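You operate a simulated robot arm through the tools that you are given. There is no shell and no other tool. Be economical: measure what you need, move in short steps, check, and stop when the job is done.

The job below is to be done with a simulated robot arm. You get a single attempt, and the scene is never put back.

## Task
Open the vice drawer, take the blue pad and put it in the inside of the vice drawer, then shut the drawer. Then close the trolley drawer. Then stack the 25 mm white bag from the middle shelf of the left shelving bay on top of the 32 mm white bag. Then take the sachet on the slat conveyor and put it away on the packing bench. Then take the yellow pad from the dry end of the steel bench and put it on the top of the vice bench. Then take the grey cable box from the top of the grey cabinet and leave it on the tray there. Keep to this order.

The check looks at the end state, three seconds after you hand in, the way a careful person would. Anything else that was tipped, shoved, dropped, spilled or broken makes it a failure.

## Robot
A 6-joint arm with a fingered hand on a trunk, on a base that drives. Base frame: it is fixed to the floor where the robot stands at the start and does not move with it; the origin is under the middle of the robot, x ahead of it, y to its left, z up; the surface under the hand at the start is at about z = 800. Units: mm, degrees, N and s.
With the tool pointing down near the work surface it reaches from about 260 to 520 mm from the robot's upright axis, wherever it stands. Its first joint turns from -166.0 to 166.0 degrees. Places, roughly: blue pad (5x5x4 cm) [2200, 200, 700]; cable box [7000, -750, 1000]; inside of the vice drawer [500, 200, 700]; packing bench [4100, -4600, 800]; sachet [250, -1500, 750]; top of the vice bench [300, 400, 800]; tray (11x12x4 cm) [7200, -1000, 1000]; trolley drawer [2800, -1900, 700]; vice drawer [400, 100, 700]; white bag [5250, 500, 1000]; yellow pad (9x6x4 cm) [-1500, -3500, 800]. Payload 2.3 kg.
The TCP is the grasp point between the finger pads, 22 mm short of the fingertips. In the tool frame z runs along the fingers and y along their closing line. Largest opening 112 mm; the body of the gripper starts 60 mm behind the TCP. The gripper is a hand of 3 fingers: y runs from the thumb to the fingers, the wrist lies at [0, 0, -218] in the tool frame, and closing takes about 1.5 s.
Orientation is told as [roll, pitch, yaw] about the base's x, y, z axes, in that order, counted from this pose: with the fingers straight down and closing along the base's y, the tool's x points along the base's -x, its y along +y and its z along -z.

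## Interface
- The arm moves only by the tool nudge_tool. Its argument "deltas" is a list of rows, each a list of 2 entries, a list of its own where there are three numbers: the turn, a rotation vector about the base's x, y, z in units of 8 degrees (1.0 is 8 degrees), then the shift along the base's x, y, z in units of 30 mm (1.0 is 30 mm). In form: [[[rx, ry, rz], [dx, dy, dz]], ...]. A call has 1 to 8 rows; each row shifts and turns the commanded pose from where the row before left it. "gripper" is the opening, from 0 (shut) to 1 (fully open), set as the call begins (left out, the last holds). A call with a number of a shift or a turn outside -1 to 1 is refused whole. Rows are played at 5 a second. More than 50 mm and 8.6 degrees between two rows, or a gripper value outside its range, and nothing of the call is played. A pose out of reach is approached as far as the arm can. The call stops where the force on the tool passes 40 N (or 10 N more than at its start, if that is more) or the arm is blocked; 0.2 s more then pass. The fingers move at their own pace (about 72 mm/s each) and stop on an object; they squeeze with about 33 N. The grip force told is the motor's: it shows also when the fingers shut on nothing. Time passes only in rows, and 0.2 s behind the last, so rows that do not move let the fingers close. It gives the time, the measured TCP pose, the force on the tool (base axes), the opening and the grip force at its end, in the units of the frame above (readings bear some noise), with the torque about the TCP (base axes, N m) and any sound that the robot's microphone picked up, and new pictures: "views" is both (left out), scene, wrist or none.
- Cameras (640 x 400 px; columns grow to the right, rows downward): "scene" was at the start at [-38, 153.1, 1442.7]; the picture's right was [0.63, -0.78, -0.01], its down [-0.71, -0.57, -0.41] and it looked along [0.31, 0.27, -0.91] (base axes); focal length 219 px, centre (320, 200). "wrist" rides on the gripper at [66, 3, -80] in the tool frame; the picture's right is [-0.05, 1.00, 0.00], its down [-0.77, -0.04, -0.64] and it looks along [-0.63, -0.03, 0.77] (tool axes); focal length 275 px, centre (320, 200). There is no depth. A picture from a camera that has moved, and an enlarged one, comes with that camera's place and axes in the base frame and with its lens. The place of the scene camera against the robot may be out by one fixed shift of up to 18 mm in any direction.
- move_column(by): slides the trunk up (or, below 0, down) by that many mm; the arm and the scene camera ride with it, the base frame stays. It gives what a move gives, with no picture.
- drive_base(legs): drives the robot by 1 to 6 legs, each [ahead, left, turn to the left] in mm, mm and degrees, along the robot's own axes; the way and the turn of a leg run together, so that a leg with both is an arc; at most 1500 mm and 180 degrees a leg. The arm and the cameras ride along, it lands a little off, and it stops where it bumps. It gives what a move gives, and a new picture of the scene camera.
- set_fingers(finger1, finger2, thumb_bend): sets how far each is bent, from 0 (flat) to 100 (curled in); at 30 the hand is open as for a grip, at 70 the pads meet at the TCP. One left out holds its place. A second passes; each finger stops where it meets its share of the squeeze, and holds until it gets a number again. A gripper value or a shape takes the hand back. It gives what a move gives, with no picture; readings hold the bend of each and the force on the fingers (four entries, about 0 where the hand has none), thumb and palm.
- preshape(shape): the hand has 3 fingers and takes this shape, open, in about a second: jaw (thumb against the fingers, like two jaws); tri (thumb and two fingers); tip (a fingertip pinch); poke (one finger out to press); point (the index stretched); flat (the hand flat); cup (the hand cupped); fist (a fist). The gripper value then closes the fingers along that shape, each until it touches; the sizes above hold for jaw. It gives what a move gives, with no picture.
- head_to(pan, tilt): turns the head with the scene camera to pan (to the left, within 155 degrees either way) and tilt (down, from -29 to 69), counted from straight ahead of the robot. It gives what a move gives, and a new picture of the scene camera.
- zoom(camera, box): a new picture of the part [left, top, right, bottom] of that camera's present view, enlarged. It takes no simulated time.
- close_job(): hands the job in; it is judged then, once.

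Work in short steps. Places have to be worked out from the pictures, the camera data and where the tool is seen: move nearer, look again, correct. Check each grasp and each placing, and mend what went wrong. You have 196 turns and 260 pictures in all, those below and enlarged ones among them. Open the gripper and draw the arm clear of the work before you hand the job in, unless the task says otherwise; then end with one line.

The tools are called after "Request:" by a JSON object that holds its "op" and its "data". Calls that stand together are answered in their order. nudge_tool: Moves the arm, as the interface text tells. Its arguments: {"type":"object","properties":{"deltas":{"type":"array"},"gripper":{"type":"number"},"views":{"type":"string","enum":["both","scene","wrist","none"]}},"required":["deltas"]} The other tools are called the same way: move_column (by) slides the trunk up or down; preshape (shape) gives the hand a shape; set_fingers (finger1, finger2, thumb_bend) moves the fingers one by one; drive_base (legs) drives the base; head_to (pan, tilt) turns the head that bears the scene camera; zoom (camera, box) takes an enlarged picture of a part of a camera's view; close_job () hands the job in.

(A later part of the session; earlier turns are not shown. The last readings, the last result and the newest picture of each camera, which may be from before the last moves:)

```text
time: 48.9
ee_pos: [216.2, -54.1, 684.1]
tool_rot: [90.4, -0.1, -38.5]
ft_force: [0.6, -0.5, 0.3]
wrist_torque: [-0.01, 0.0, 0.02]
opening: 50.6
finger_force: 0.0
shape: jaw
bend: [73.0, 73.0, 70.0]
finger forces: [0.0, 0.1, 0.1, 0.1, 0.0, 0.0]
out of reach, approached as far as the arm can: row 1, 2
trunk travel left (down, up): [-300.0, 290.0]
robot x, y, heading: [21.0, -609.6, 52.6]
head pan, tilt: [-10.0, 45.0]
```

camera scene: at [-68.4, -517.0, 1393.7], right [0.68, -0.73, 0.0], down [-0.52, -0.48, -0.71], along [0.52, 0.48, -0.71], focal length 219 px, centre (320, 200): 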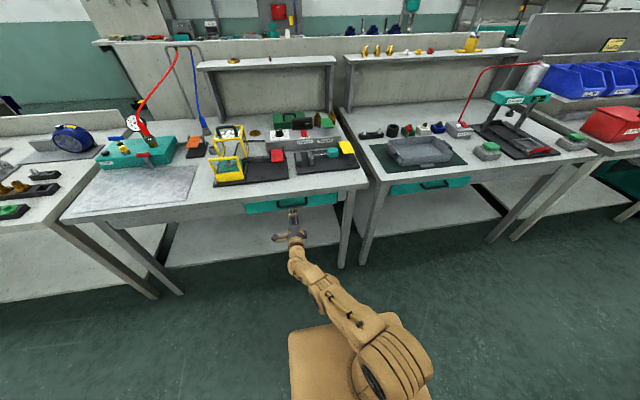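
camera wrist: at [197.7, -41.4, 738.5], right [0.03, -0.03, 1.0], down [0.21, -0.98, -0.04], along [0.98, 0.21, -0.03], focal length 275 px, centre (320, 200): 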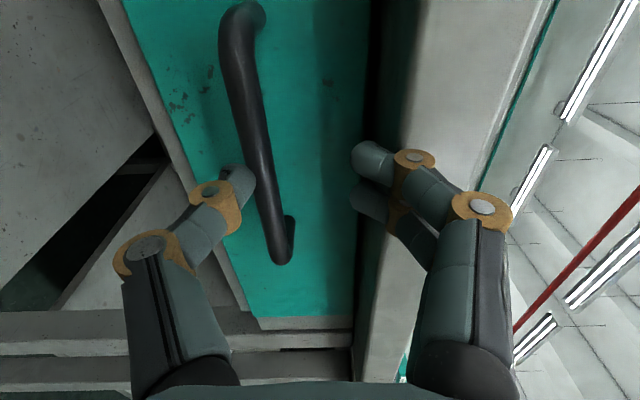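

Even retreat is flagged out of reach, so the wrist is probably too low against the shoulder. I'll lower the trunk and raise the hand relative to it.

Request:
{"op": "move_column", "data": {"by": -250}}

Request:
{"op": "nudge_tool", "data": {"deltas": [[[0, 0, 0], [0, 0, 1]], [[0, 0, 0], [0, 0, 1]], [[0, 0, 0], [0, 0, 1]], [[0, 0, 0], [0, 0, 1]], [[0, 0, 0], [0, 0, 1]], [[0, 0, 0], [0, 0, 1]], [[0, 0, 0], [0, 0, 1]], [[0, 0, 0], [0, 0, 1]]], "views": "none"}}

```text
time: 51.4
ee_pos: [216.6, -53.8, 434.3]
tool_rot: [90.3, 0.0, -38.6]
ft_force: [0.0, 0.1, -0.2]
wrist_torque: [-0.03, 0.01, -0.02]
opening: 50.2
finger_force: 0.1
shape: jaw
bend: [73.0, 73.0, 70.0]
finger forces: [0.0, 0.0, 0.0, 0.0, 0.0, 0.1]
trunk travel left (down, up): [-50.0, 540.0]
robot x, y, heading: [24.0, -615.4, 52.8]
head pan, tilt: [-10.0, 45.0]
```

```text
time: 53.2
ee_pos: [210.9, -42.2, 673.0]
tool_rot: [90.3, 0.0, -38.5]
ft_force: [0.1, -0.1, 0.9]
wrist_torque: [0.01, 0.01, 0.02]
opening: 50.2
finger_force: 0.1
shape: jaw
bend: [73.0, 73.0, 70.0]
finger forces: [0.0, 0.0, 0.1, 0.0, 0.1, 0.0]
out of reach, approached as far as the arm can: row 1, 2
trunk travel left (down, up): [-50.0, 540.0]
robot x, y, heading: [21.9, -613.2, 53.1]
head pan, tilt: [-10.0, 45.0]
```

The arm has room now. I'll shift right 60 mm and up 37 mm to line up with the bar, with a look before entering.

Request:
{"op": "nudge_tool", "data": {"deltas": [[[0, 0, 0], [0.8, -0.6, 0.6]], [[0, 0, 0], [0.8, -0.6, 0.6]], [[0, 0, 0], [0.6, 0.8, 0.03]], [[0, 0, 0], [0.6, 0.8, 0]]], "views": "wrist"}}

```text
time: 54.2
ee_pos: [294.6, -32.1, 710.8]
tool_rot: [90.3, 0.0, -38.6]
ft_force: [1.2, 0.7, -0.7]
wrist_torque: [0.0, -0.01, -0.01]
opening: 50.4
finger_force: 0.1
shape: jaw
bend: [73.0, 73.0, 70.0]
finger forces: [0.0, 0.0, 0.0, 0.0, 0.1, 0.0]
trunk travel left (down, up): [-50.0, 540.0]
robot x, y, heading: [21.2, -611.2, 52.9]
head pan, tilt: [-10.0, 45.0]
camera wrist: at [193.7, -54.5, 713.3], right [0.03, -0.03, 1.0], down [0.21, -0.98, -0.04], along [0.98, 0.21, -0.03], focal length 275 px, centre (320, 200)
```

wrist: 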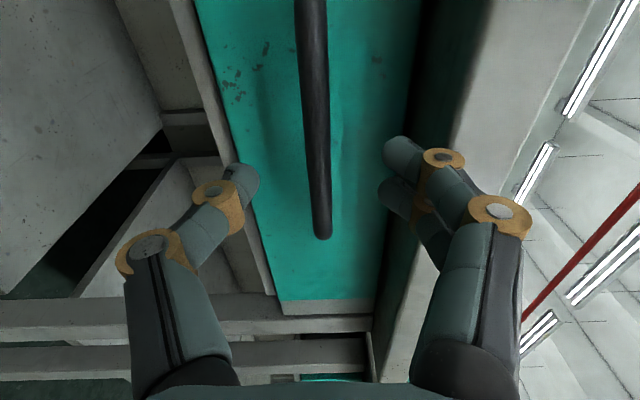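

The arm tracks exactly now and the bar is centred. I'll go forward 55 mm and close.

Request:
{"op": "nudge_tool", "data": {"deltas": [[[0, 0, 0], [0.55, 0.73, -0.05]], [[0, 0, 0], [0.55, 0.73, -0.05]]], "views": "wrist"}}

Request:
{"op": "nudge_tool", "data": {"deltas": [[[0, 0, 0], [0, 0, 0]], [[0, 0, 0], [0, 0, 0]], [[0, 0, 0], [0, 0, 0]], [[0, 0, 0], [0, 0, 0]], [[0, 0, 0], [0, 0, 0]]], "gripper": 0, "views": "wrist"}}

```text
time: 55.0
ee_pos: [324.6, 6.7, 709.4]
tool_rot: [90.4, 0.0, -38.5]
ft_force: [-18.2, -36.1, -1.7]
wrist_torque: [-0.43, 0.07, 0.03]
opening: 51.3
finger_force: 0.1
shape: jaw
bend: [76.0, 75.0, 70.0]
finger forces: [9.9, 7.8, 0.0, 0.1, 22.6, 0.0]
trunk travel left (down, up): [-50.0, 540.0]
robot x, y, heading: [22.4, -614.7, 52.8]
head pan, tilt: [-10.0, 45.0]
stopped in row 2: the force on the tool passed its limit at 49 N (the readings are from after the stop); the commanded pose is now the measured one
camera wrist: at [223.7, -14.9, 712.1], right [0.03, -0.04, 1.0], down [0.21, -0.98, -0.04], along [0.98, 0.21, -0.02], focal length 275 px, centre (320, 200)
```

wrist: 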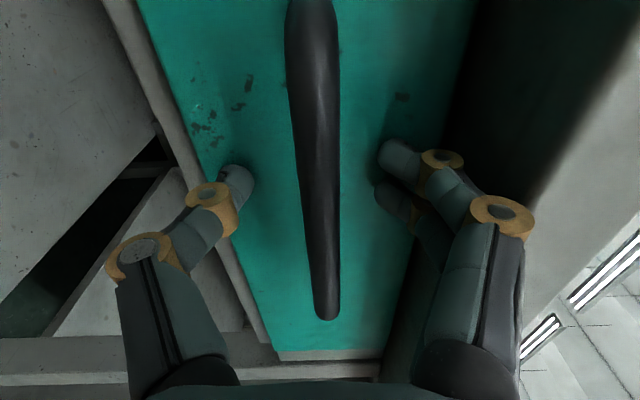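

```text
time: 56.2
ee_pos: [327.6, 10.5, 706.5]
tool_rot: [90.2, 0.0, -38.6]
ft_force: [-0.2, 1.4, 5.5]
wrist_torque: [-0.07, 0.05, 0.03]
opening: 0.0
finger_force: 33.3
shape: jaw
bend: [69.0, 69.0, 76.0]
finger forces: [0.0, 0.0, 0.1, 0.0, 1.1, 0.0]
trunk travel left (down, up): [-50.0, 540.0]
robot x, y, heading: [21.9, -610.6, 52.9]
head pan, tilt: [-10.0, 45.0]
camera wrist: at [225.7, -11.5, 709.4], right [0.03, -0.03, 1.0], down [0.21, -0.98, -0.04], along [0.98, 0.21, -0.03], focal length 275 px, centre (320, 200)
```

wrist: 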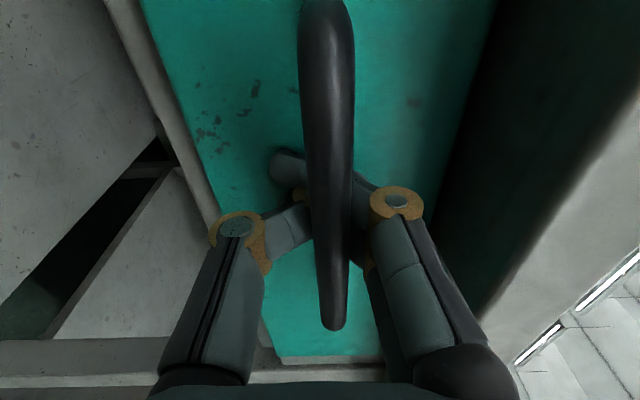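

The fingers have shut behind the bar, hooking it. I'll pull back slowly.

Request:
{"op": "nudge_tool", "data": {"deltas": [[[0, 0, 0], [-0.4, -0.53, 0]], [[0, 0, 0], [-0.4, -0.53, 0]], [[0, 0, 0], [-0.4, -0.53, 0]], [[0, 0, 0], [-0.4, -0.53, 0]], [[0, 0, 0], [-0.4, -0.53, 0]]], "views": "wrist"}}

```text
time: 57.4
ee_pos: [266.3, -69.6, 705.5]
tool_rot: [90.0, 0.1, -38.8]
ft_force: [-0.2, -2.2, 2.8]
wrist_torque: [-0.05, 0.05, 0.04]
opening: 0.0
finger_force: 33.3
shape: jaw
bend: [69.0, 69.0, 76.0]
finger forces: [0.0, 0.1, 0.1, 0.1, 0.0, 0.0]
trunk travel left (down, up): [-50.0, 540.0]
robot x, y, heading: [19.8, -612.9, 52.8]
head pan, tilt: [-10.0, 45.0]
camera wrist: at [165.0, -90.5, 709.4], right [0.04, -0.03, 1.0], down [0.2, -0.98, -0.04], along [0.98, 0.2, -0.03], focal length 275 px, centre (320, 200)
```

wrist: 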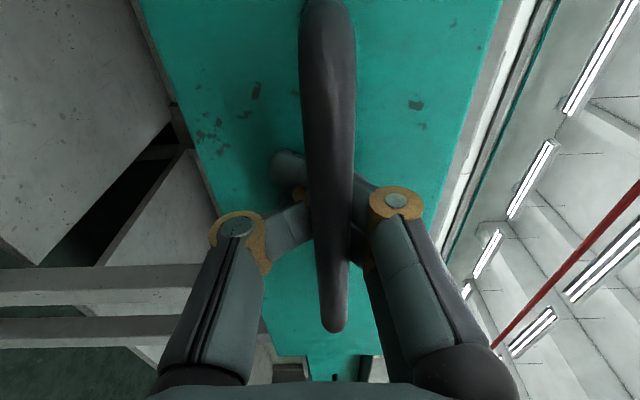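

The drawer is following, about 100 mm open. I'll pull about 100 mm more.

Request:
{"op": "nudge_tool", "data": {"deltas": [[[0, 0, 0], [-0.4, -0.53, 0]], [[0, 0, 0], [-0.4, -0.53, 0]], [[0, 0, 0], [-0.4, -0.53, 0]], [[0, 0, 0], [-0.4, -0.53, 0]], [[0, 0, 0], [-0.4, -0.53, 0]]], "views": "both"}}

```text
time: 58.6
ee_pos: [201.0, -145.2, 708.0]
tool_rot: [90.0, 0.0, -38.7]
ft_force: [-1.0, -0.1, 0.4]
wrist_torque: [-0.04, 0.02, -0.03]
opening: 0.0
finger_force: 32.6
shape: jaw
bend: [69.0, 69.0, 77.0]
finger forces: [0.0, 0.0, 0.1, 0.0, 0.1, 0.0]
out of reach, approached as far as the arm can: row 1
trunk travel left (down, up): [-50.0, 540.0]
robot x, y, heading: [21.5, -608.0, 52.9]
head pan, tilt: [-10.0, 45.0]
camera scene: at [-69.3, -517.3, 1143.7], right [0.68, -0.73, 0.0], down [-0.52, -0.48, -0.71], along [0.52, 0.48, -0.71], focal length 219 px, centre (320, 200)
camera wrist: at [100.7, -166.8, 711.0], right [0.04, -0.03, 1.0], down [0.2, -0.98, -0.03], along [0.98, 0.21, -0.03], focal length 275 px, centre (320, 200)
```

scene: 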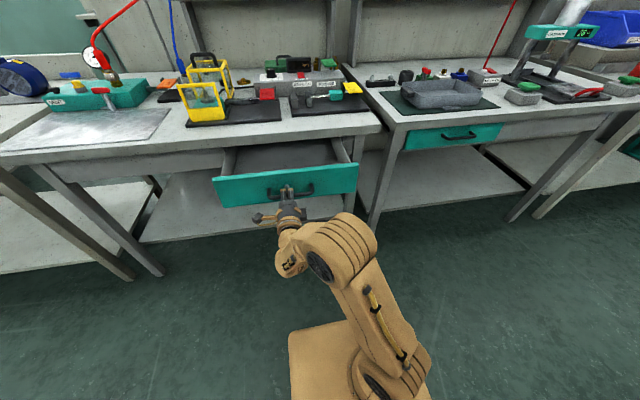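
wrist: 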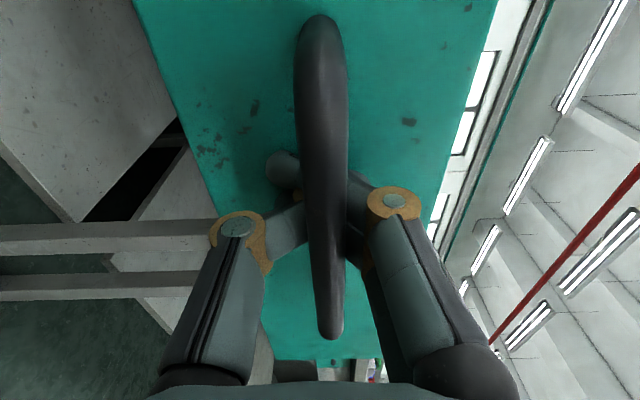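

The drawer is open about 190 mm and empty. I'll release the bar and back the robot away.

Request:
{"op": "nudge_tool", "data": {"deltas": [[[0, 0, 0], [0, 0, 0]], [[0, 0, 0], [0, 0, 0]], [[0, 0, 0], [0, 0, 0]], [[0, 0, 0], [0, 0, 0]], [[0, 0, 0], [0, 0, 0]]], "gripper": 0.6, "views": "none"}}

Request:
{"op": "drive_base", "data": {"legs": [[-160, 0, 0]]}}

```text
time: 59.8
ee_pos: [203.5, -143.6, 707.6]
tool_rot: [90.0, 0.1, -38.7]
ft_force: [-0.2, -0.5, -0.6]
wrist_torque: [-0.02, -0.01, 0.01]
opening: 66.9
finger_force: 0.0
shape: jaw
bend: [71.0, 71.0, 71.0]
finger forces: [0.0, 0.0, 0.0, 0.1, 0.1, 0.0]
trunk travel left (down, up): [-50.0, 540.0]
robot x, y, heading: [20.4, -613.8, 52.8]
head pan, tilt: [-10.0, 45.0]
```

```text
time: 61.2
ee_pos: [107.6, -268.9, 707.1]
tool_rot: [90.0, -0.1, -38.5]
ft_force: [-0.5, -0.2, -0.6]
wrist_torque: [-0.01, -0.02, 0.05]
opening: 66.8
finger_force: 0.1
shape: jaw
bend: [71.0, 71.0, 71.0]
finger forces: [0.1, 0.1, 0.0, 0.0, 0.0, 0.0]
trunk travel left (down, up): [-50.0, 540.0]
robot x, y, heading: [-70.2, -743.2, 52.8]
head pan, tilt: [-10.0, 45.0]
camera scene: at [-163.4, -642.2, 1143.6], right [0.68, -0.73, 0.0], down [-0.52, -0.48, -0.71], along [0.52, 0.48, -0.71], focal length 219 px, centre (320, 200)
```

scene: 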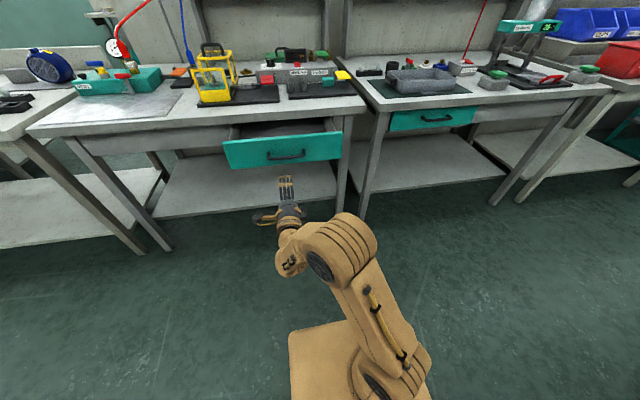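

Next is the blue pad. I'll raise the trunk and bring the hand back to pointing down before travelling.

Request:
{"op": "nudge_tool", "data": {"deltas": [[[-0.8, 0.6, 0], [-0.27, -0.36, 0]], [[-0.8, 0.6, 0], [-0.27, -0.36, 0]], [[-0.8, 0.6, 0], [-0.27, -0.36, 0]], [[-0.8, 0.6, 0], [-0.27, -0.36, 0]], [[-0.8, 0.6, 0], [-0.27, -0.36, 0]], [[-0.8, 0.6, 0], [-0.27, -0.36, 0]], [[-0.8, 0.6, 0], [-0.27, -0.36, 0]], [[-0.8, 0.6, 0], [-0.27, -0.36, 0]]], "gripper": 1, "views": "none"}}

Request:
{"op": "nudge_tool", "data": {"deltas": [[[-0.8, 0.6, 0], [-0.1, -0.2, 0]], [[-0.8, 0.6, 0], [-0.1, -0.2, 0]], [[-0.8, 0.6, 0], [0, 0, 0]], [[-0.2, 0.15, 0.7], [0, 0, 0]]], "views": "none"}}

Request:
{"op": "move_column", "data": {"by": 540}}

Request:
{"op": "head_to", "data": {"pan": -25, "tilt": 15}}

Request:
{"op": "head_to", "data": {"pan": 50, "tilt": 25}}

```text
time: 63.0
ee_pos: [44.3, -355.2, 707.9]
tool_rot: [25.9, -1.5, -37.6]
ft_force: [0.7, 1.2, -0.8]
wrist_torque: [-0.01, 0.03, -0.01]
opening: 111.6
finger_force: 0.1
shape: jaw
bend: [30.0, 30.0, 30.0]
finger forces: [0.0, 0.1, 0.0, 0.0, 0.0, 0.0]
trunk travel left (down, up): [-50.0, 540.0]
robot x, y, heading: [-72.5, -738.2, 53.2]
head pan, tilt: [-10.0, 45.0]
```

```text
time: 64.0
ee_pos: [36.9, -366.4, 707.3]
tool_rot: [0.0, -1.6, -31.2]
ft_force: [-0.6, -0.7, 0.0]
wrist_torque: [0.0, 0.01, 0.03]
opening: 111.7
finger_force: 0.1
shape: jaw
bend: [30.0, 30.0, 30.0]
finger forces: [0.1, 0.0, 0.0, 0.1, 0.0, 0.0]
trunk travel left (down, up): [-50.0, 540.0]
robot x, y, heading: [-70.8, -738.1, 53.0]
head pan, tilt: [-10.0, 45.0]
```

```text
refused: 540 is not a number from -400 to 400
```

```text
time: 64.9
ee_pos: [37.1, -367.5, 707.0]
tool_rot: [0.0, -1.6, -31.3]
ft_force: [-0.4, 0.0, -0.5]
wrist_torque: [-0.01, 0.0, 0.01]
opening: 112.0
finger_force: 0.0
shape: jaw
bend: [30.0, 30.0, 30.0]
finger forces: [0.1, 0.0, 0.0, 0.0, 0.0, 0.0]
trunk travel left (down, up): [-50.0, 540.0]
robot x, y, heading: [-73.1, -736.8, 52.9]
head pan, tilt: [-25.0, 15.0]
camera scene: at [-140.5, -653.8, 1190.4], right [0.47, -0.88, 0.0], down [-0.23, -0.12, -0.97], along [0.85, 0.45, -0.26], focal length 219 px, centre (320, 200)
```

scene: 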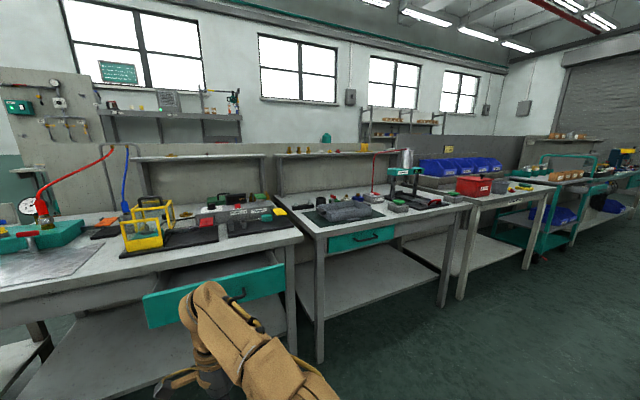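

```text
time: 66.4
ee_pos: [37.5, -367.1, 707.3]
tool_rot: [0.0, -1.7, -31.3]
ft_force: [-0.4, -0.6, -0.6]
wrist_torque: [0.0, -0.01, -0.02]
opening: 112.0
finger_force: 0.1
shape: jaw
bend: [30.0, 30.0, 30.0]
finger forces: [0.1, 0.0, 0.1, 0.0, 0.0, 0.0]
trunk travel left (down, up): [-50.0, 540.0]
robot x, y, heading: [-76.8, -736.4, 52.9]
head pan, tilt: [50.0, 25.0]
camera scene: at [-243.6, -607.9, 1174.2], right [0.97, 0.22, 0.0], down [0.1, -0.41, -0.91], along [-0.2, 0.88, -0.42], focal length 219 px, centre (320, 200)
```

scene: 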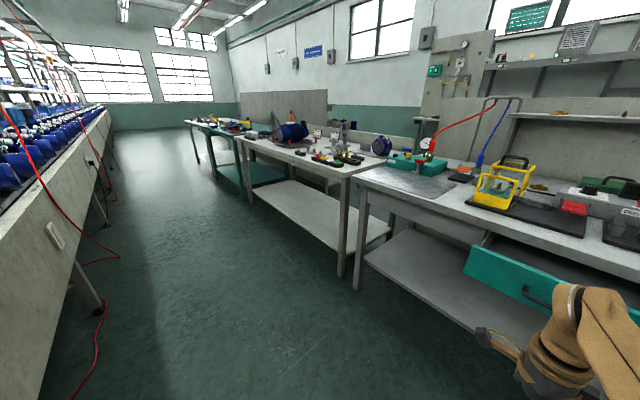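

The rows seem continuous. I'll raise the trunk and look over the partition toward the blue pad's rough place.

Request:
{"op": "move_column", "data": {"by": 400}}

Request:
{"op": "move_column", "data": {"by": 138}}

Request:
{"op": "head_to", "data": {"pan": -30, "tilt": 22}}

Request:
{"op": "zoom", "data": {"camera": "scene", "box": [200, 80, 440, 230]}}

Request:
{"op": "zoom", "data": {"camera": "scene", "box": [400, 80, 640, 230]}}

```text
time: 70.2
ee_pos: [37.5, -366.7, 1106.3]
tool_rot: [0.1, -1.7, -31.2]
ft_force: [0.4, -0.2, 0.3]
wrist_torque: [0.06, 0.01, 0.0]
opening: 111.9
finger_force: 0.1
shape: jaw
bend: [30.0, 30.0, 30.0]
finger forces: [0.1, 0.0, 0.0, 0.0, 0.0, 0.0]
trunk travel left (down, up): [-450.0, 140.0]
robot x, y, heading: [-72.5, -734.3, 53.2]
head pan, tilt: [50.0, 25.0]
```

```text
time: 71.9
ee_pos: [37.4, -366.3, 1244.1]
tool_rot: [0.0, -1.8, -31.3]
ft_force: [-0.3, 0.8, -0.3]
wrist_torque: [-0.02, -0.02, 0.04]
opening: 111.8
finger_force: 0.1
shape: jaw
bend: [30.0, 30.0, 30.0]
finger forces: [0.1, 0.0, 0.0, 0.0, 0.0, 0.0]
trunk travel left (down, up): [-588.0, 2.0]
robot x, y, heading: [-74.6, -737.4, 53.0]
head pan, tilt: [50.0, 25.0]
```

```text
time: 73.4
ee_pos: [37.5, -366.9, 1245.8]
tool_rot: [-0.1, -1.7, -31.3]
ft_force: [0.6, -0.7, -0.9]
wrist_torque: [-0.01, 0.02, -0.03]
opening: 111.6
finger_force: 0.1
shape: jaw
bend: [30.0, 30.0, 30.0]
finger forces: [0.1, 0.0, 0.0, 0.0, 0.0, 0.0]
trunk travel left (down, up): [-588.0, 2.0]
robot x, y, heading: [-72.1, -735.8, 52.9]
head pan, tilt: [-30.0, 22.0]
camera scene: at [-137.6, -661.3, 1717.0], right [0.39, -0.92, 0.0], down [-0.34, -0.15, -0.93], along [0.85, 0.36, -0.37], focal length 219 px, centre (320, 200)
```

scene: 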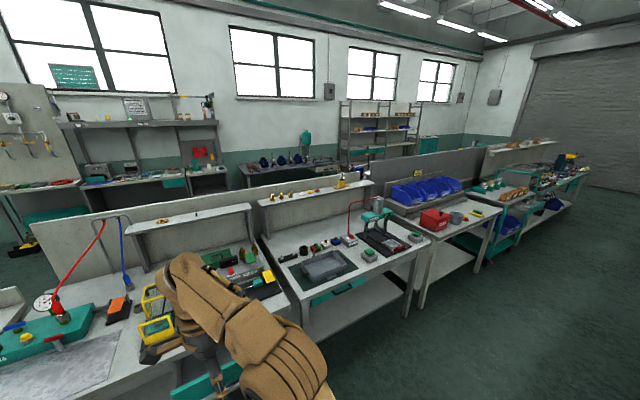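

```text
2.67 times, centred on (320, 155) of scene
camera zoom: at [-137.6, -661.3, 1717.0], right [0.39, -0.92, 0.0], down [-0.34, -0.15, -0.93], along [0.85, 0.36, -0.37], focal length 584 px, centre (320, 320)
```

zoom: 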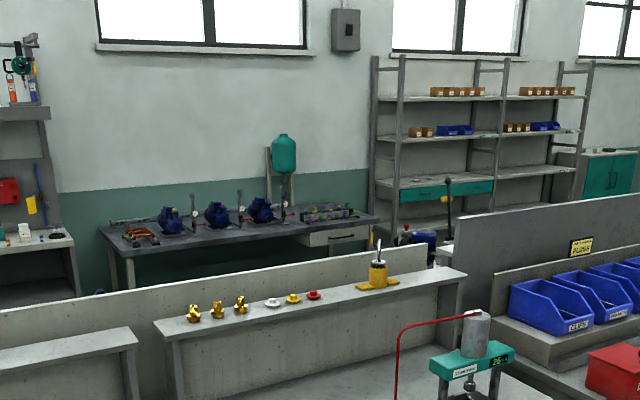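

```text
2.67 times, centred on (520, 155) of scene
camera zoom: at [-137.6, -661.3, 1717.0], right [0.39, -0.92, 0.0], down [-0.34, -0.15, -0.93], along [0.85, 0.36, -0.37], focal length 584 px, centre (-213, 320)
```

zoom: 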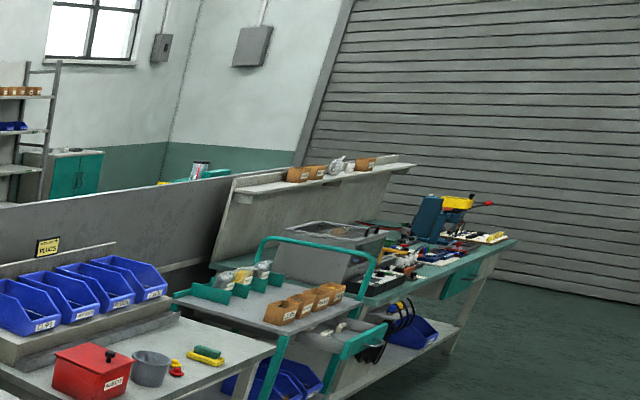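

The pad's rough place is behind the partition, so I must go round the row's right end (about u = 6.3 m along the benches). I'll turn along the aisle and drive, keeping to its middle.

Request:
{"op": "drive_base", "data": {"legs": [[100, 0, -90], [1400, 80, 0], [1500, 0, 0]]}}

Request:
{"op": "head_to", "data": {"pan": 15, "tilt": 30}}

```text
time: 91.2
ee_pos: [2727.3, -2552.7, 1246.3]
tool_rot: [0.0, -1.7, -123.1]
ft_force: [-0.2, 0.5, -0.8]
wrist_torque: [0.04, -0.02, 0.0]
opening: 111.8
finger_force: 0.1
shape: jaw
bend: [30.0, 30.0, 30.0]
finger forces: [0.0, 0.0, 0.1, 0.0, 0.0, 0.0]
trunk travel left (down, up): [-588.0, 2.0]
robot x, y, heading: [2360.8, -2432.8, -39.0]
head pan, tilt: [-30.0, 22.0]
camera scene: at [2433.1, -2367.0, 1717.1], right [-0.93, -0.36, 0.0], down [-0.14, 0.35, -0.93], along [0.33, -0.86, -0.37], focal length 219 px, centre (320, 200)
```

scene: 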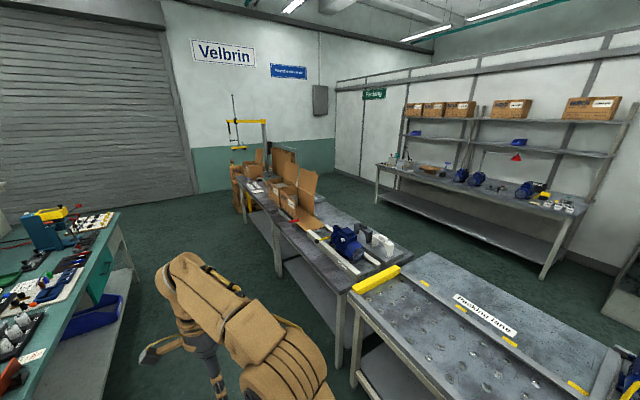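

```text
time: 92.3
ee_pos: [2727.2, -2553.4, 1244.9]
tool_rot: [0.1, -1.6, -123.2]
ft_force: [0.4, 0.7, -0.7]
wrist_torque: [0.02, -0.02, 0.0]
opening: 111.5
finger_force: 0.1
shape: jaw
bend: [30.0, 30.0, 30.0]
finger forces: [0.0, 0.0, 0.0, 0.1, 0.1, 0.0]
trunk travel left (down, up): [-588.0, 2.0]
robot x, y, heading: [2361.0, -2431.0, -38.8]
head pan, tilt: [15.0, 30.0]
camera scene: at [2482.2, -2317.0, 1704.3], right [-0.4, -0.91, 0.0], down [-0.46, 0.2, -0.87], along [0.79, -0.35, -0.5], focal length 219 px, centre (320, 200)
```

scene: 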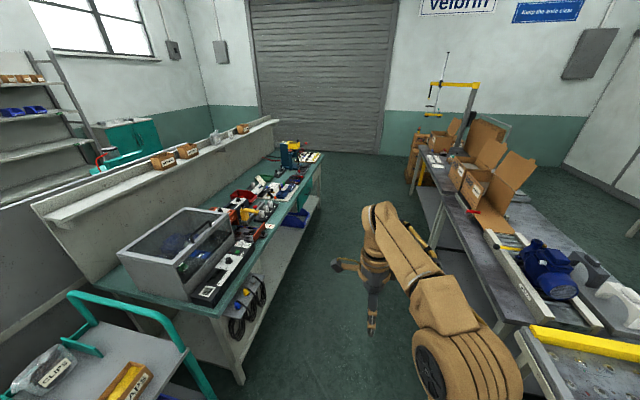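

The aisle ahead is clear. I'll continue to past the end of the teal bench, then turn left.

Request:
{"op": "drive_base", "data": {"legs": [[1000, 40, 2], [1200, 0, 0], [1150, 0, 0], [0, 0, 90]]}}

Request:
{"op": "head_to", "data": {"pan": 40, "tilt": 25}}

```text
time: 112.7
ee_pos: [5172.6, -4044.6, 1245.4]
tool_rot: [0.0, -1.8, -28.0]
ft_force: [-1.2, 0.3, 0.2]
wrist_torque: [0.02, -0.02, 0.01]
opening: 111.8
finger_force: 0.1
shape: jaw
bend: [30.0, 30.0, 30.0]
finger forces: [0.0, 0.0, 0.0, 0.1, 0.0, 0.0]
trunk travel left (down, up): [-588.0, 2.0]
robot x, y, heading: [5083.8, -4421.5, 56.2]
head pan, tilt: [15.0, 30.0]
camera scene: at [4960.7, -4304.5, 1704.2], right [0.95, -0.32, 0.0], down [-0.16, -0.47, -0.87], along [0.28, 0.82, -0.5], focal length 219 px, centre (320, 200)
```

scene: 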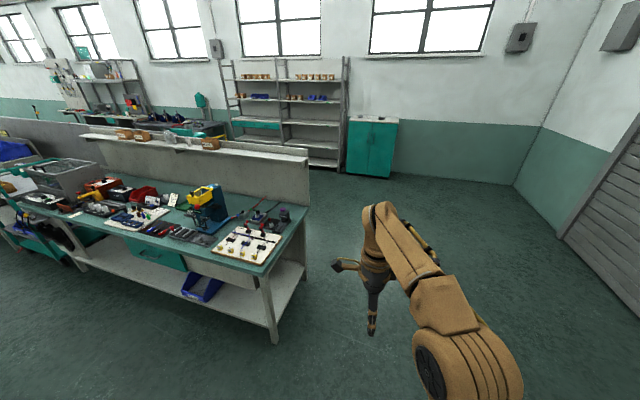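

```text
time: 113.6
ee_pos: [5172.3, -4046.7, 1245.4]
tool_rot: [0.0, -1.8, -28.0]
ft_force: [-0.3, -0.6, -0.2]
wrist_torque: [-0.02, 0.03, 0.0]
opening: 112.2
finger_force: 0.1
shape: jaw
bend: [30.0, 30.0, 30.0]
finger forces: [0.0, 0.0, 0.0, 0.1, 0.1, 0.0]
trunk travel left (down, up): [-588.0, 2.0]
robot x, y, heading: [5081.4, -4426.6, 56.3]
head pan, tilt: [40.0, 25.0]
camera scene: at [4921.8, -4298.5, 1712.2], right [0.99, 0.11, 0.0], down [0.05, -0.42, -0.91], along [-0.1, 0.9, -0.42], focal length 219 px, centre (320, 200)
```

scene: 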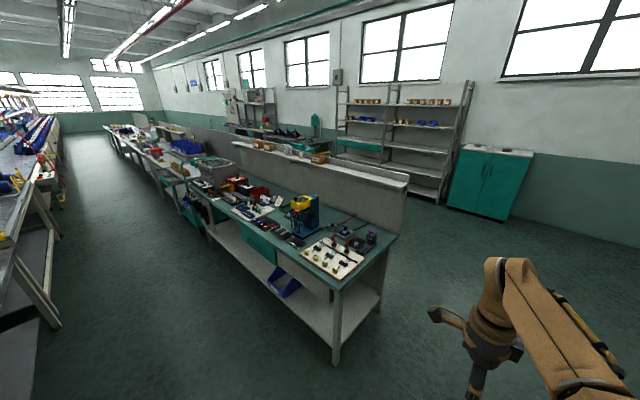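

The end of the row is clear and the shelving is straight ahead. I'll drive round behind the row and look back along it.

Request:
{"op": "drive_base", "data": {"legs": [[1100, 0, -3], [1200, 0, 0], [0, 0, 90]]}}

Request:
{"op": "head_to", "data": {"pan": 0, "tilt": 20}}

```text
time: 128.8
ee_pos: [6083.3, -2454.8, 1244.5]
tool_rot: [0.0, -1.7, 58.4]
ft_force: [-0.1, -0.3, -0.8]
wrist_torque: [-0.01, 0.0, -0.02]
opening: 111.9
finger_force: 0.1
shape: jaw
bend: [30.0, 30.0, 30.0]
finger forces: [0.0, 0.1, 0.0, 0.1, 0.0, 0.0]
trunk travel left (down, up): [-588.0, 2.0]
robot x, y, heading: [6452.3, -2569.4, 142.5]
head pan, tilt: [40.0, 25.0]
camera scene: at [6323.0, -2716.1, 1712.2], right [-0.05, 1.0, 0.0], down [0.42, 0.02, -0.91], along [-0.91, -0.04, -0.42], focal length 219 px, centre (320, 200)
```

scene: 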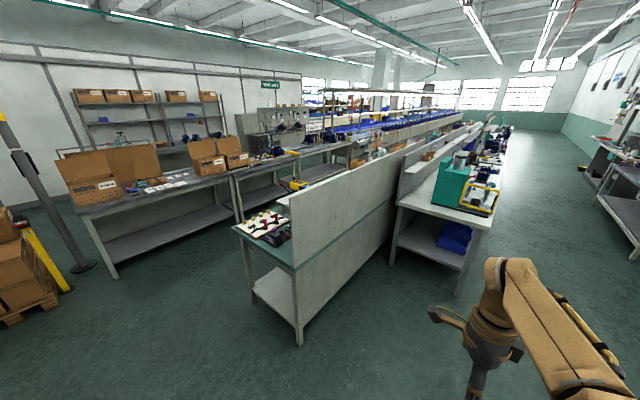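

```text
time: 129.8
ee_pos: [6083.6, -2455.6, 1244.0]
tool_rot: [0.1, -1.7, 58.6]
ft_force: [0.7, 0.5, -0.6]
wrist_torque: [-0.01, -0.03, 0.01]
opening: 111.7
finger_force: 0.1
shape: jaw
bend: [30.0, 30.0, 30.0]
finger forces: [0.0, 0.0, 0.0, 0.1, 0.1, 0.0]
trunk travel left (down, up): [-588.0, 2.0]
robot x, y, heading: [6456.4, -2569.6, 142.6]
head pan, tilt: [0.0, 20.0]
camera scene: at [6340.8, -2655.4, 1720.3], right [0.6, 0.8, 0.0], down [0.27, -0.21, -0.94], along [-0.75, 0.57, -0.34], focal length 219 px, centre (320, 200)
```

scene: 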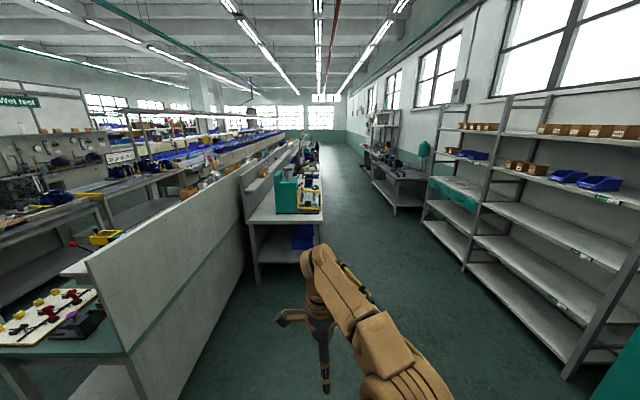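

The back row's front edge is near n = 1.7 m, and the shelves stand at about n = 3.4 m. I'll drive down the rear aisle at n ≈ 2.35 m toward the blue pad.

Request:
{"op": "drive_base", "data": {"legs": [[900, -530, 0], [1400, 0, 0], [1400, 0, 0], [1300, 0, 0]]}}

Request:
{"op": "head_to", "data": {"pan": 75, "tilt": 35}}

```text
time: 154.6
ee_pos: [2411.3, 1004.8, 1245.0]
tool_rot: [-0.1, -1.7, 59.3]
ft_force: [-0.8, 0.2, 0.3]
wrist_torque: [-0.01, -0.02, -0.02]
opening: 111.8
finger_force: 0.2
shape: jaw
bend: [30.0, 30.0, 30.0]
finger forces: [0.0, 0.0, 0.0, 0.1, 0.1, 0.1]
trunk travel left (down, up): [-588.0, 2.0]
robot x, y, heading: [2787.6, 897.8, 143.6]
head pan, tilt: [0.0, 20.0]
camera scene: at [2672.7, 808.3, 1720.3], right [0.59, 0.81, 0.0], down [0.28, -0.2, -0.94], along [-0.76, 0.56, -0.34], focal length 219 px, centre (320, 200)
```

scene: 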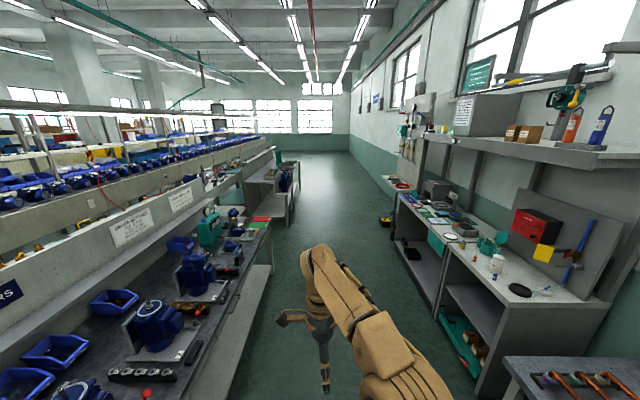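

```text
time: 156.1
ee_pos: [2412.9, 1003.7, 1245.7]
tool_rot: [0.0, -1.7, 59.3]
ft_force: [0.0, 0.0, -0.5]
wrist_torque: [0.0, 0.02, 0.01]
opening: 111.9
finger_force: 0.1
shape: jaw
bend: [30.0, 30.0, 30.0]
finger forces: [0.0, 0.0, 0.0, 0.0, 0.0, 0.0]
trunk travel left (down, up): [-588.0, 2.0]
robot x, y, heading: [2786.0, 897.2, 143.5]
head pan, tilt: [75.0, 35.0]
camera scene: at [2678.9, 698.1, 1696.4], right [-0.62, 0.78, 0.0], down [0.45, 0.36, -0.82], along [-0.64, -0.51, -0.57], focal length 219 px, centre (320, 200)
```

scene: 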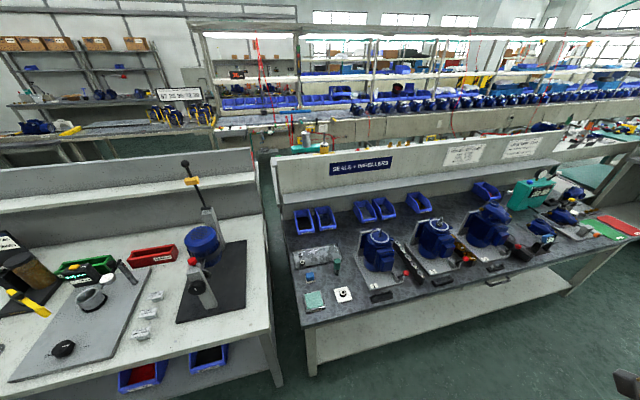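

A small blue block sits near (309,277), close to the expected place. I'll zoom in.

Request:
{"op": "zoom", "data": {"camera": "scene", "box": [280, 240, 380, 320]}}

```text
5.00 times, centred on (330, 280) of scene
camera zoom: at [2678.9, 698.1, 1696.4], right [-0.62, 0.78, 0.0], down [0.45, 0.36, -0.82], along [-0.64, -0.51, -0.57], focal length 1094 px, centre (270, -200)
```

zoom: 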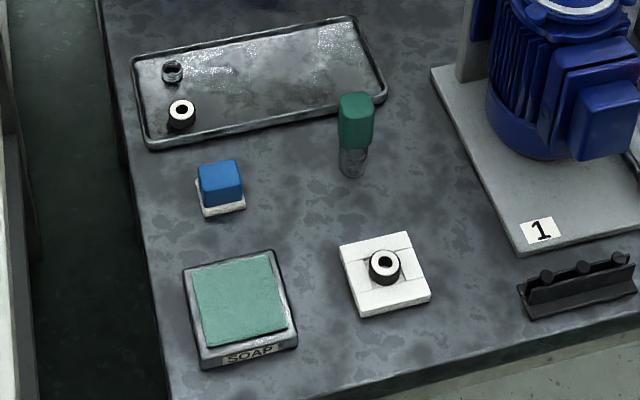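

That is the blue pad, at about (2172, 230, 720) on a bench whose edge is near n = 1670. I'll turn to face the bench, approach it, and set the grip to close along the bench.

Request:
{"op": "drive_base", "data": {"legs": [[0, 0, 89.5], [370, -40, 0]]}}

Request:
{"op": "nudge_tool", "data": {"deltas": [[[0, 0, 1], [0, 0, 0]], [[0, 0, 1], [0, 0, 0]], [[0, 0, 1], [0, 0, 0]], [[0, 0, 1], [0, 0, 0]], [[0, 0, 1], [0, 0, 0]], [[0, 0, 1], [0, 0, 0]], [[0, 0, 1], [0, 0, 0]], [[0, 0, 1], [0, 0, 0]]], "views": "none"}}

Request:
{"op": "head_to", "data": {"pan": -5, "tilt": 65}}

```text
time: 162.3
ee_pos: [2436.0, 249.7, 1244.9]
tool_rot: [-0.1, -1.7, 150.0]
ft_force: [0.1, 0.8, 1.1]
wrist_torque: [-0.01, 0.0, 0.0]
opening: 111.9
finger_force: 0.0
shape: jaw
bend: [30.0, 30.0, 30.0]
finger forces: [0.0, 0.1, 0.0, 0.1, 0.1, 0.1]
trunk travel left (down, up): [-588.0, 2.0]
robot x, y, heading: [2541.5, 623.7, -125.6]
head pan, tilt: [75.0, 35.0]
camera scene: at [2741.1, 525.4, 1696.4], right [-0.77, -0.63, 0.0], down [-0.36, 0.44, -0.82], along [0.52, -0.63, -0.57], focal length 219 px, centre (320, 200)
```

scene: 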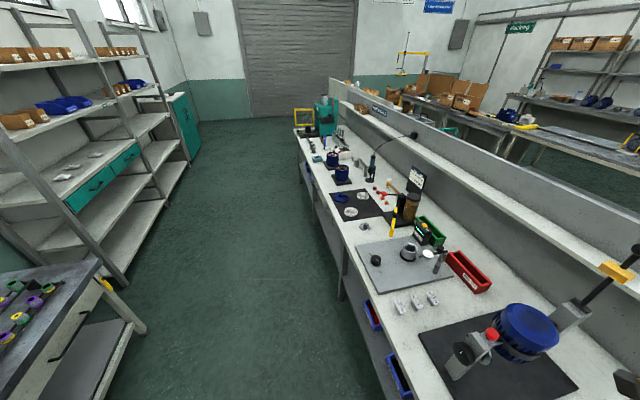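

```text
time: 164.1
ee_pos: [2436.2, 249.4, 1244.7]
tool_rot: [0.0, -1.7, -145.9]
ft_force: [-0.1, -0.4, 0.2]
wrist_torque: [-0.04, -0.03, 0.02]
opening: 111.9
finger_force: 0.0
shape: jaw
bend: [30.0, 30.0, 30.0]
finger forces: [0.0, 0.1, 0.1, 0.1, 0.0, 0.0]
trunk travel left (down, up): [-588.0, 2.0]
robot x, y, heading: [2541.2, 622.6, -125.5]
head pan, tilt: [75.0, 35.0]
```

```text
time: 165.6
ee_pos: [2437.0, 248.3, 1245.8]
tool_rot: [0.0, -1.7, -146.1]
ft_force: [0.9, 0.9, -0.1]
wrist_torque: [0.0, -0.03, 0.0]
opening: 112.0
finger_force: 0.0
shape: jaw
bend: [30.0, 30.0, 30.0]
finger forces: [0.0, 0.0, 0.0, 0.0, 0.0, 0.0]
trunk travel left (down, up): [-588.0, 2.0]
robot x, y, heading: [2537.2, 621.4, -125.6]
head pan, tilt: [-5.0, 65.0]
camera scene: at [2646.0, 547.8, 1656.6], right [-0.76, 0.65, 0.0], down [0.59, 0.69, -0.42], along [-0.28, -0.32, -0.91], focal length 219 px, centre (320, 200)
```

scene: 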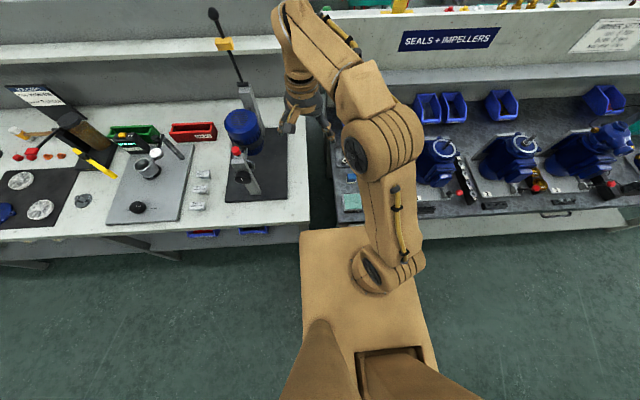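

The pad lies about 550 mm from my centre. I'll move 90 mm closer, bring the hand above the pad, and then lower the trunk.

Request:
{"op": "drive_base", "data": {"legs": [[90, 0, -1]]}}

Request:
{"op": "nudge_tool", "data": {"deltas": [[[0, 0, 1], [-0.9, 0.2, 0]], [[0, 0, 1], [-0.9, 0.2, 0]], [[0, 0, 0.3], [-0.9, 0.2, 0]], [[0, 0, 0], [-0.9, 0.2, 0]], [[0, 0, 0], [-0.9, 0.2, 0]], [[0, 0, 0], [-0.9, 0.2, 0]], [[0, 0, 0], [-0.9, 0.2, 0]]], "gripper": 0.8, "views": "none"}}

Request:
{"op": "move_column", "data": {"by": -360}}

Request:
{"op": "zoom", "data": {"camera": "wrist", "box": [0, 0, 640, 400]}}

```text
time: 166.7
ee_pos: [2375.4, 179.1, 1246.3]
tool_rot: [-0.1, -1.5, -147.1]
ft_force: [-0.7, 0.6, 0.5]
wrist_torque: [0.02, 0.02, 0.0]
opening: 111.9
finger_force: 0.1
shape: jaw
bend: [30.0, 30.0, 30.0]
finger forces: [0.0, 0.0, 0.1, 0.0, 0.0, 0.1]
trunk travel left (down, up): [-588.0, 2.0]
robot x, y, heading: [2481.8, 550.4, -127.1]
head pan, tilt: [-5.0, 65.0]
camera scene: at [2590.5, 472.2, 1656.6], right [-0.75, 0.67, 0.0], down [0.6, 0.68, -0.42], along [-0.28, -0.31, -0.91], focal length 219 px, centre (320, 200)
```

scene: 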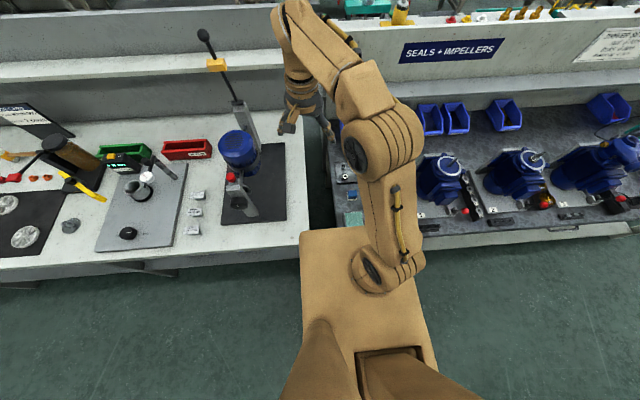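

```text
time: 168.3
ee_pos: [2186.0, 220.8, 1243.9]
tool_rot: [0.0, -1.6, -128.7]
ft_force: [0.0, -0.4, 1.2]
wrist_torque: [0.01, 0.01, 0.0]
opening: 89.8
finger_force: 0.1
shape: jaw
bend: [59.0, 59.0, 55.0]
finger forces: [0.0, 0.0, 0.1, 0.0, 0.1, 0.1]
trunk travel left (down, up): [-588.0, 2.0]
robot x, y, heading: [2480.7, 547.8, -126.9]
head pan, tilt: [-5.0, 65.0]
```

```text
time: 171.8
ee_pos: [2187.5, 220.7, 883.2]
tool_rot: [0.0, -1.7, -128.8]
ft_force: [0.3, -0.3, 0.4]
wrist_torque: [0.03, -0.01, -0.02]
opening: 90.0
finger_force: 0.1
shape: jaw
bend: [59.0, 59.0, 55.0]
finger forces: [0.1, 0.0, 0.0, 0.0, 0.0, 0.0]
trunk travel left (down, up): [-228.0, 362.0]
robot x, y, heading: [2481.4, 550.8, -126.9]
head pan, tilt: [-5.0, 65.0]
```

```text
1.00 times, centred on (320, 200) of wrist (not enlarged: the box is as wide or as high as the picture)
camera zoom: at [2232.9, 271.8, 962.1], right [0.75, -0.66, 0.0], down [-0.5, -0.56, 0.66], along [-0.43, -0.49, -0.75], focal length 275 px, centre (320, 200)
```

zoom: 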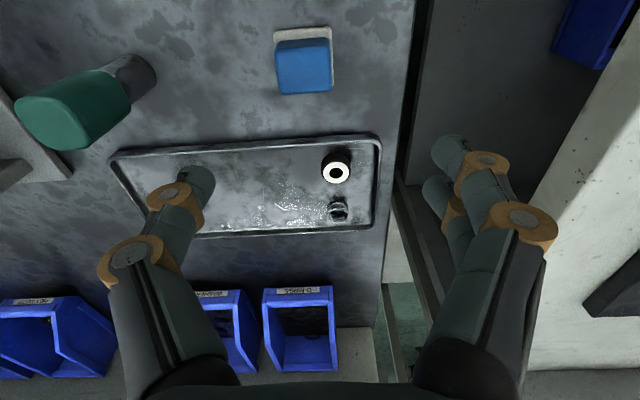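

The pad is almost below the hand, about 14 mm off. I'll correct, descend 90 mm and look again.

Request:
{"op": "nudge_tool", "data": {"deltas": [[[0, 0, 0], [0, 0.45, -1]], [[0, 0, 0], [0, 0, -1]], [[0, 0, 0], [0, 0, -1]]], "views": "wrist"}}

```text
time: 172.6
ee_pos: [2186.6, 234.7, 793.2]
tool_rot: [0.0, -1.7, -128.8]
ft_force: [0.1, 0.1, 0.0]
wrist_torque: [-0.05, 0.03, -0.01]
opening: 89.8
finger_force: 0.0
shape: jaw
bend: [59.0, 59.0, 55.0]
finger forces: [0.1, 0.1, 0.0, 0.1, 0.0, 0.1]
trunk travel left (down, up): [-228.0, 362.0]
robot x, y, heading: [2484.2, 547.6, -126.7]
head pan, tilt: [-5.0, 65.0]
camera wrist: at [2232.9, 285.4, 872.1], right [0.75, -0.66, 0.0], down [-0.5, -0.56, 0.66], along [-0.43, -0.49, -0.75], focal length 275 px, centre (320, 200)
```

wrist: 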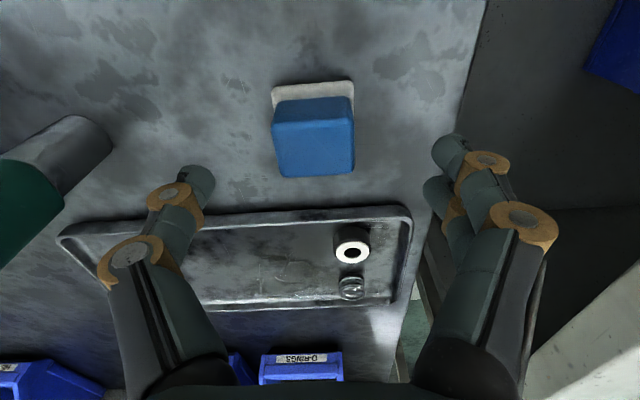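

The pad's top centre comes out at (2187, 236, 746), right under the hand. I'll descend 60 mm and close.

Request:
{"op": "nudge_tool", "data": {"deltas": [[[0, 0, 0], [0, 0, -1]], [[0, 0, 0], [0, 0, -0.95]]], "views": "none"}}

Request:
{"op": "nudge_tool", "data": {"deltas": [[[0, 0, 0], [0, 0, 0]], [[0, 0, 0], [0, 0, 0]], [[0, 0, 0], [0, 0, 0]], [[0, 0, 0], [0, 0, 0]], [[0, 0, 0], [0, 0, 0]], [[0, 0, 0], [0, 0, 0]]], "gripper": 0, "views": "wrist"}}

```text
time: 173.4
ee_pos: [2187.7, 234.1, 741.3]
tool_rot: [0.0, -2.7, -128.8]
ft_force: [1.5, 2.9, 25.9]
wrist_torque: [-0.17, -0.64, 0.04]
opening: 88.8
finger_force: 0.2
shape: jaw
bend: [62.0, 59.0, 56.0]
finger forces: [14.3, 4.5, 0.0, 0.0, 7.4, 0.0]
trunk travel left (down, up): [-228.0, 362.0]
robot x, y, heading: [2484.7, 548.4, -127.0]
head pan, tilt: [-5.0, 65.0]
stopped in row 2: the force on the tool passed its limit at 45 N (the readings are from after the stop); the commanded pose is now the measured one
```

```text
time: 173.8
ee_pos: [2187.4, 233.4, 742.1]
tool_rot: [-0.1, -3.0, -128.8]
ft_force: [4.4, -0.2, 19.8]
wrist_torque: [-0.04, -0.3, -0.1]
opening: 40.5
finger_force: 32.7
shape: jaw
bend: [75.0, 74.0, 73.0]
finger forces: [24.9, 17.1, 0.0, 0.0, 30.7, 0.0]
trunk travel left (down, up): [-228.0, 362.0]
robot x, y, heading: [2483.0, 551.4, -126.8]
head pan, tilt: [-5.0, 65.0]
stopped in row 1: the force on the tool passed its limit at 44 N (the readings are from after the stop); the commanded pose is now the measured one
camera wrist: at [2233.7, 285.1, 819.0], right [0.75, -0.66, 0.0], down [-0.49, -0.55, 0.68], along [-0.45, -0.51, -0.74], focal length 275 px, centre (320, 200)
```

wrist: 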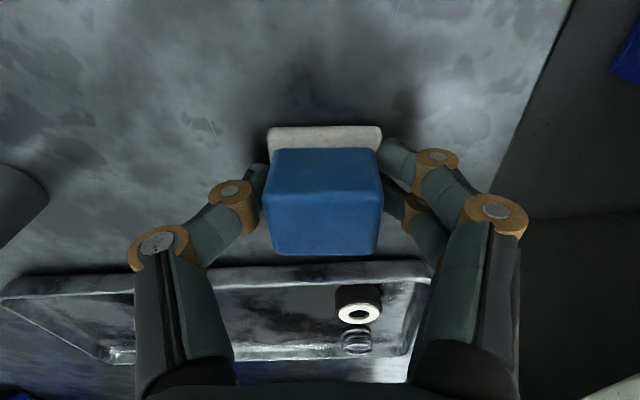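

The fingertips met the table, and the pad is now gripped (opening 40, 33 N). I'll lift and check.

Request:
{"op": "nudge_tool", "data": {"deltas": [[[0, 0, 0], [0, 0, 0.5]], [[0, 0, 0], [0, 0, 1]], [[0, 0, 0], [0, 0, 1]], [[0, 0, 0], [0, 0, 1]], [[0, 0, 0], [0, 0, 1]]], "views": "wrist"}}

```text
time: 175.0
ee_pos: [2185.9, 229.7, 874.8]
tool_rot: [-0.1, -2.8, -128.8]
ft_force: [0.0, -0.9, -0.7]
wrist_torque: [-0.03, -0.04, 0.0]
opening: 37.8
finger_force: 32.8
shape: jaw
bend: [75.0, 74.0, 71.0]
finger forces: [14.9, 13.9, 0.0, 0.0, 30.7, 0.0]
trunk travel left (down, up): [-228.0, 362.0]
robot x, y, heading: [2487.7, 548.7, -126.9]
head pan, tilt: [-5.0, 65.0]
camera wrist: at [2233.3, 282.8, 952.7], right [0.75, -0.66, 0.0], down [-0.49, -0.56, 0.67], along [-0.44, -0.5, -0.74], focal length 275 px, centre (320, 200)
```

wrist: 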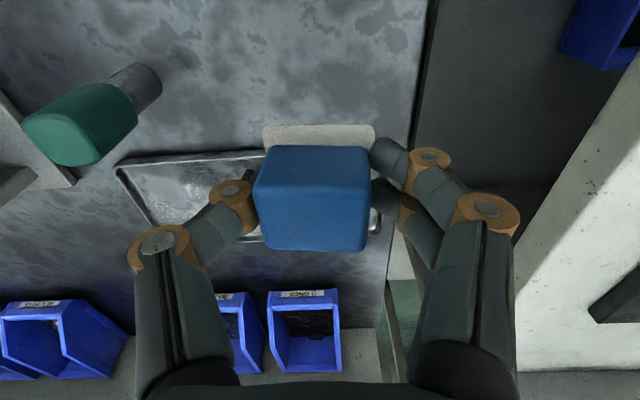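

The pad is held. I'll raise the trunk, back out, and return round the right end of the row.

Request:
{"op": "move_column", "data": {"by": 300}}

Request:
{"op": "drive_base", "data": {"legs": [[-430, 0, 0], [0, 0, 90], [1300, 0, 0], [1300, 0, 0], [1300, 0, 0], [1150, 0, 0]]}}

```text
time: 178.0
ee_pos: [2187.3, 230.9, 1173.7]
tool_rot: [-0.1, -2.7, -128.7]
ft_force: [0.1, -0.3, 0.2]
wrist_torque: [-0.02, 0.02, 0.0]
opening: 38.3
finger_force: 34.0
shape: jaw
bend: [75.0, 74.0, 71.0]
finger forces: [15.0, 13.9, 0.0, 0.0, 30.9, 0.1]
trunk travel left (down, up): [-528.0, 62.0]
robot x, y, heading: [2485.3, 551.3, -127.1]
head pan, tilt: [-5.0, 65.0]
```

```text
time: 208.3
ee_pos: [7119.7, -2409.5, 1174.6]
tool_rot: [-0.2, -2.7, -38.3]
ft_force: [0.0, -1.2, -0.2]
wrist_torque: [-0.01, 0.0, -0.05]
opening: 37.9
finger_force: 33.3
shape: jaw
bend: [75.0, 74.0, 71.0]
finger forces: [14.9, 13.9, 0.1, 0.0, 31.4, 0.0]
trunk travel left (down, up): [-528.0, 62.0]
robot x, y, heading: [6800.4, -2113.9, -36.5]
head pan, tilt: [-5.0, 65.0]
camera scene: at [6876.2, -2002.4, 1596.6], right [-0.66, -0.75, 0.0], down [-0.68, 0.6, -0.42], along [0.32, -0.28, -0.91], focal length 219 px, centre (320, 200)
```

scene: 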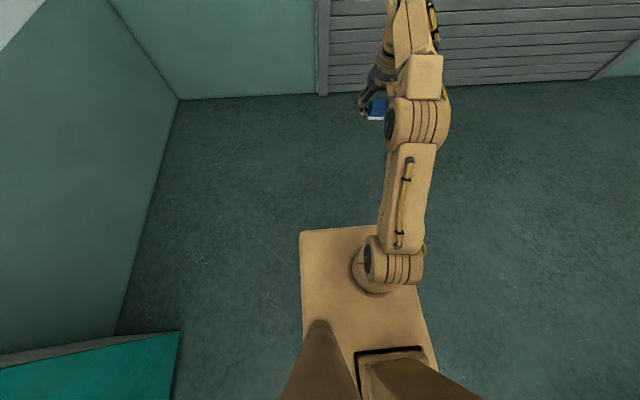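

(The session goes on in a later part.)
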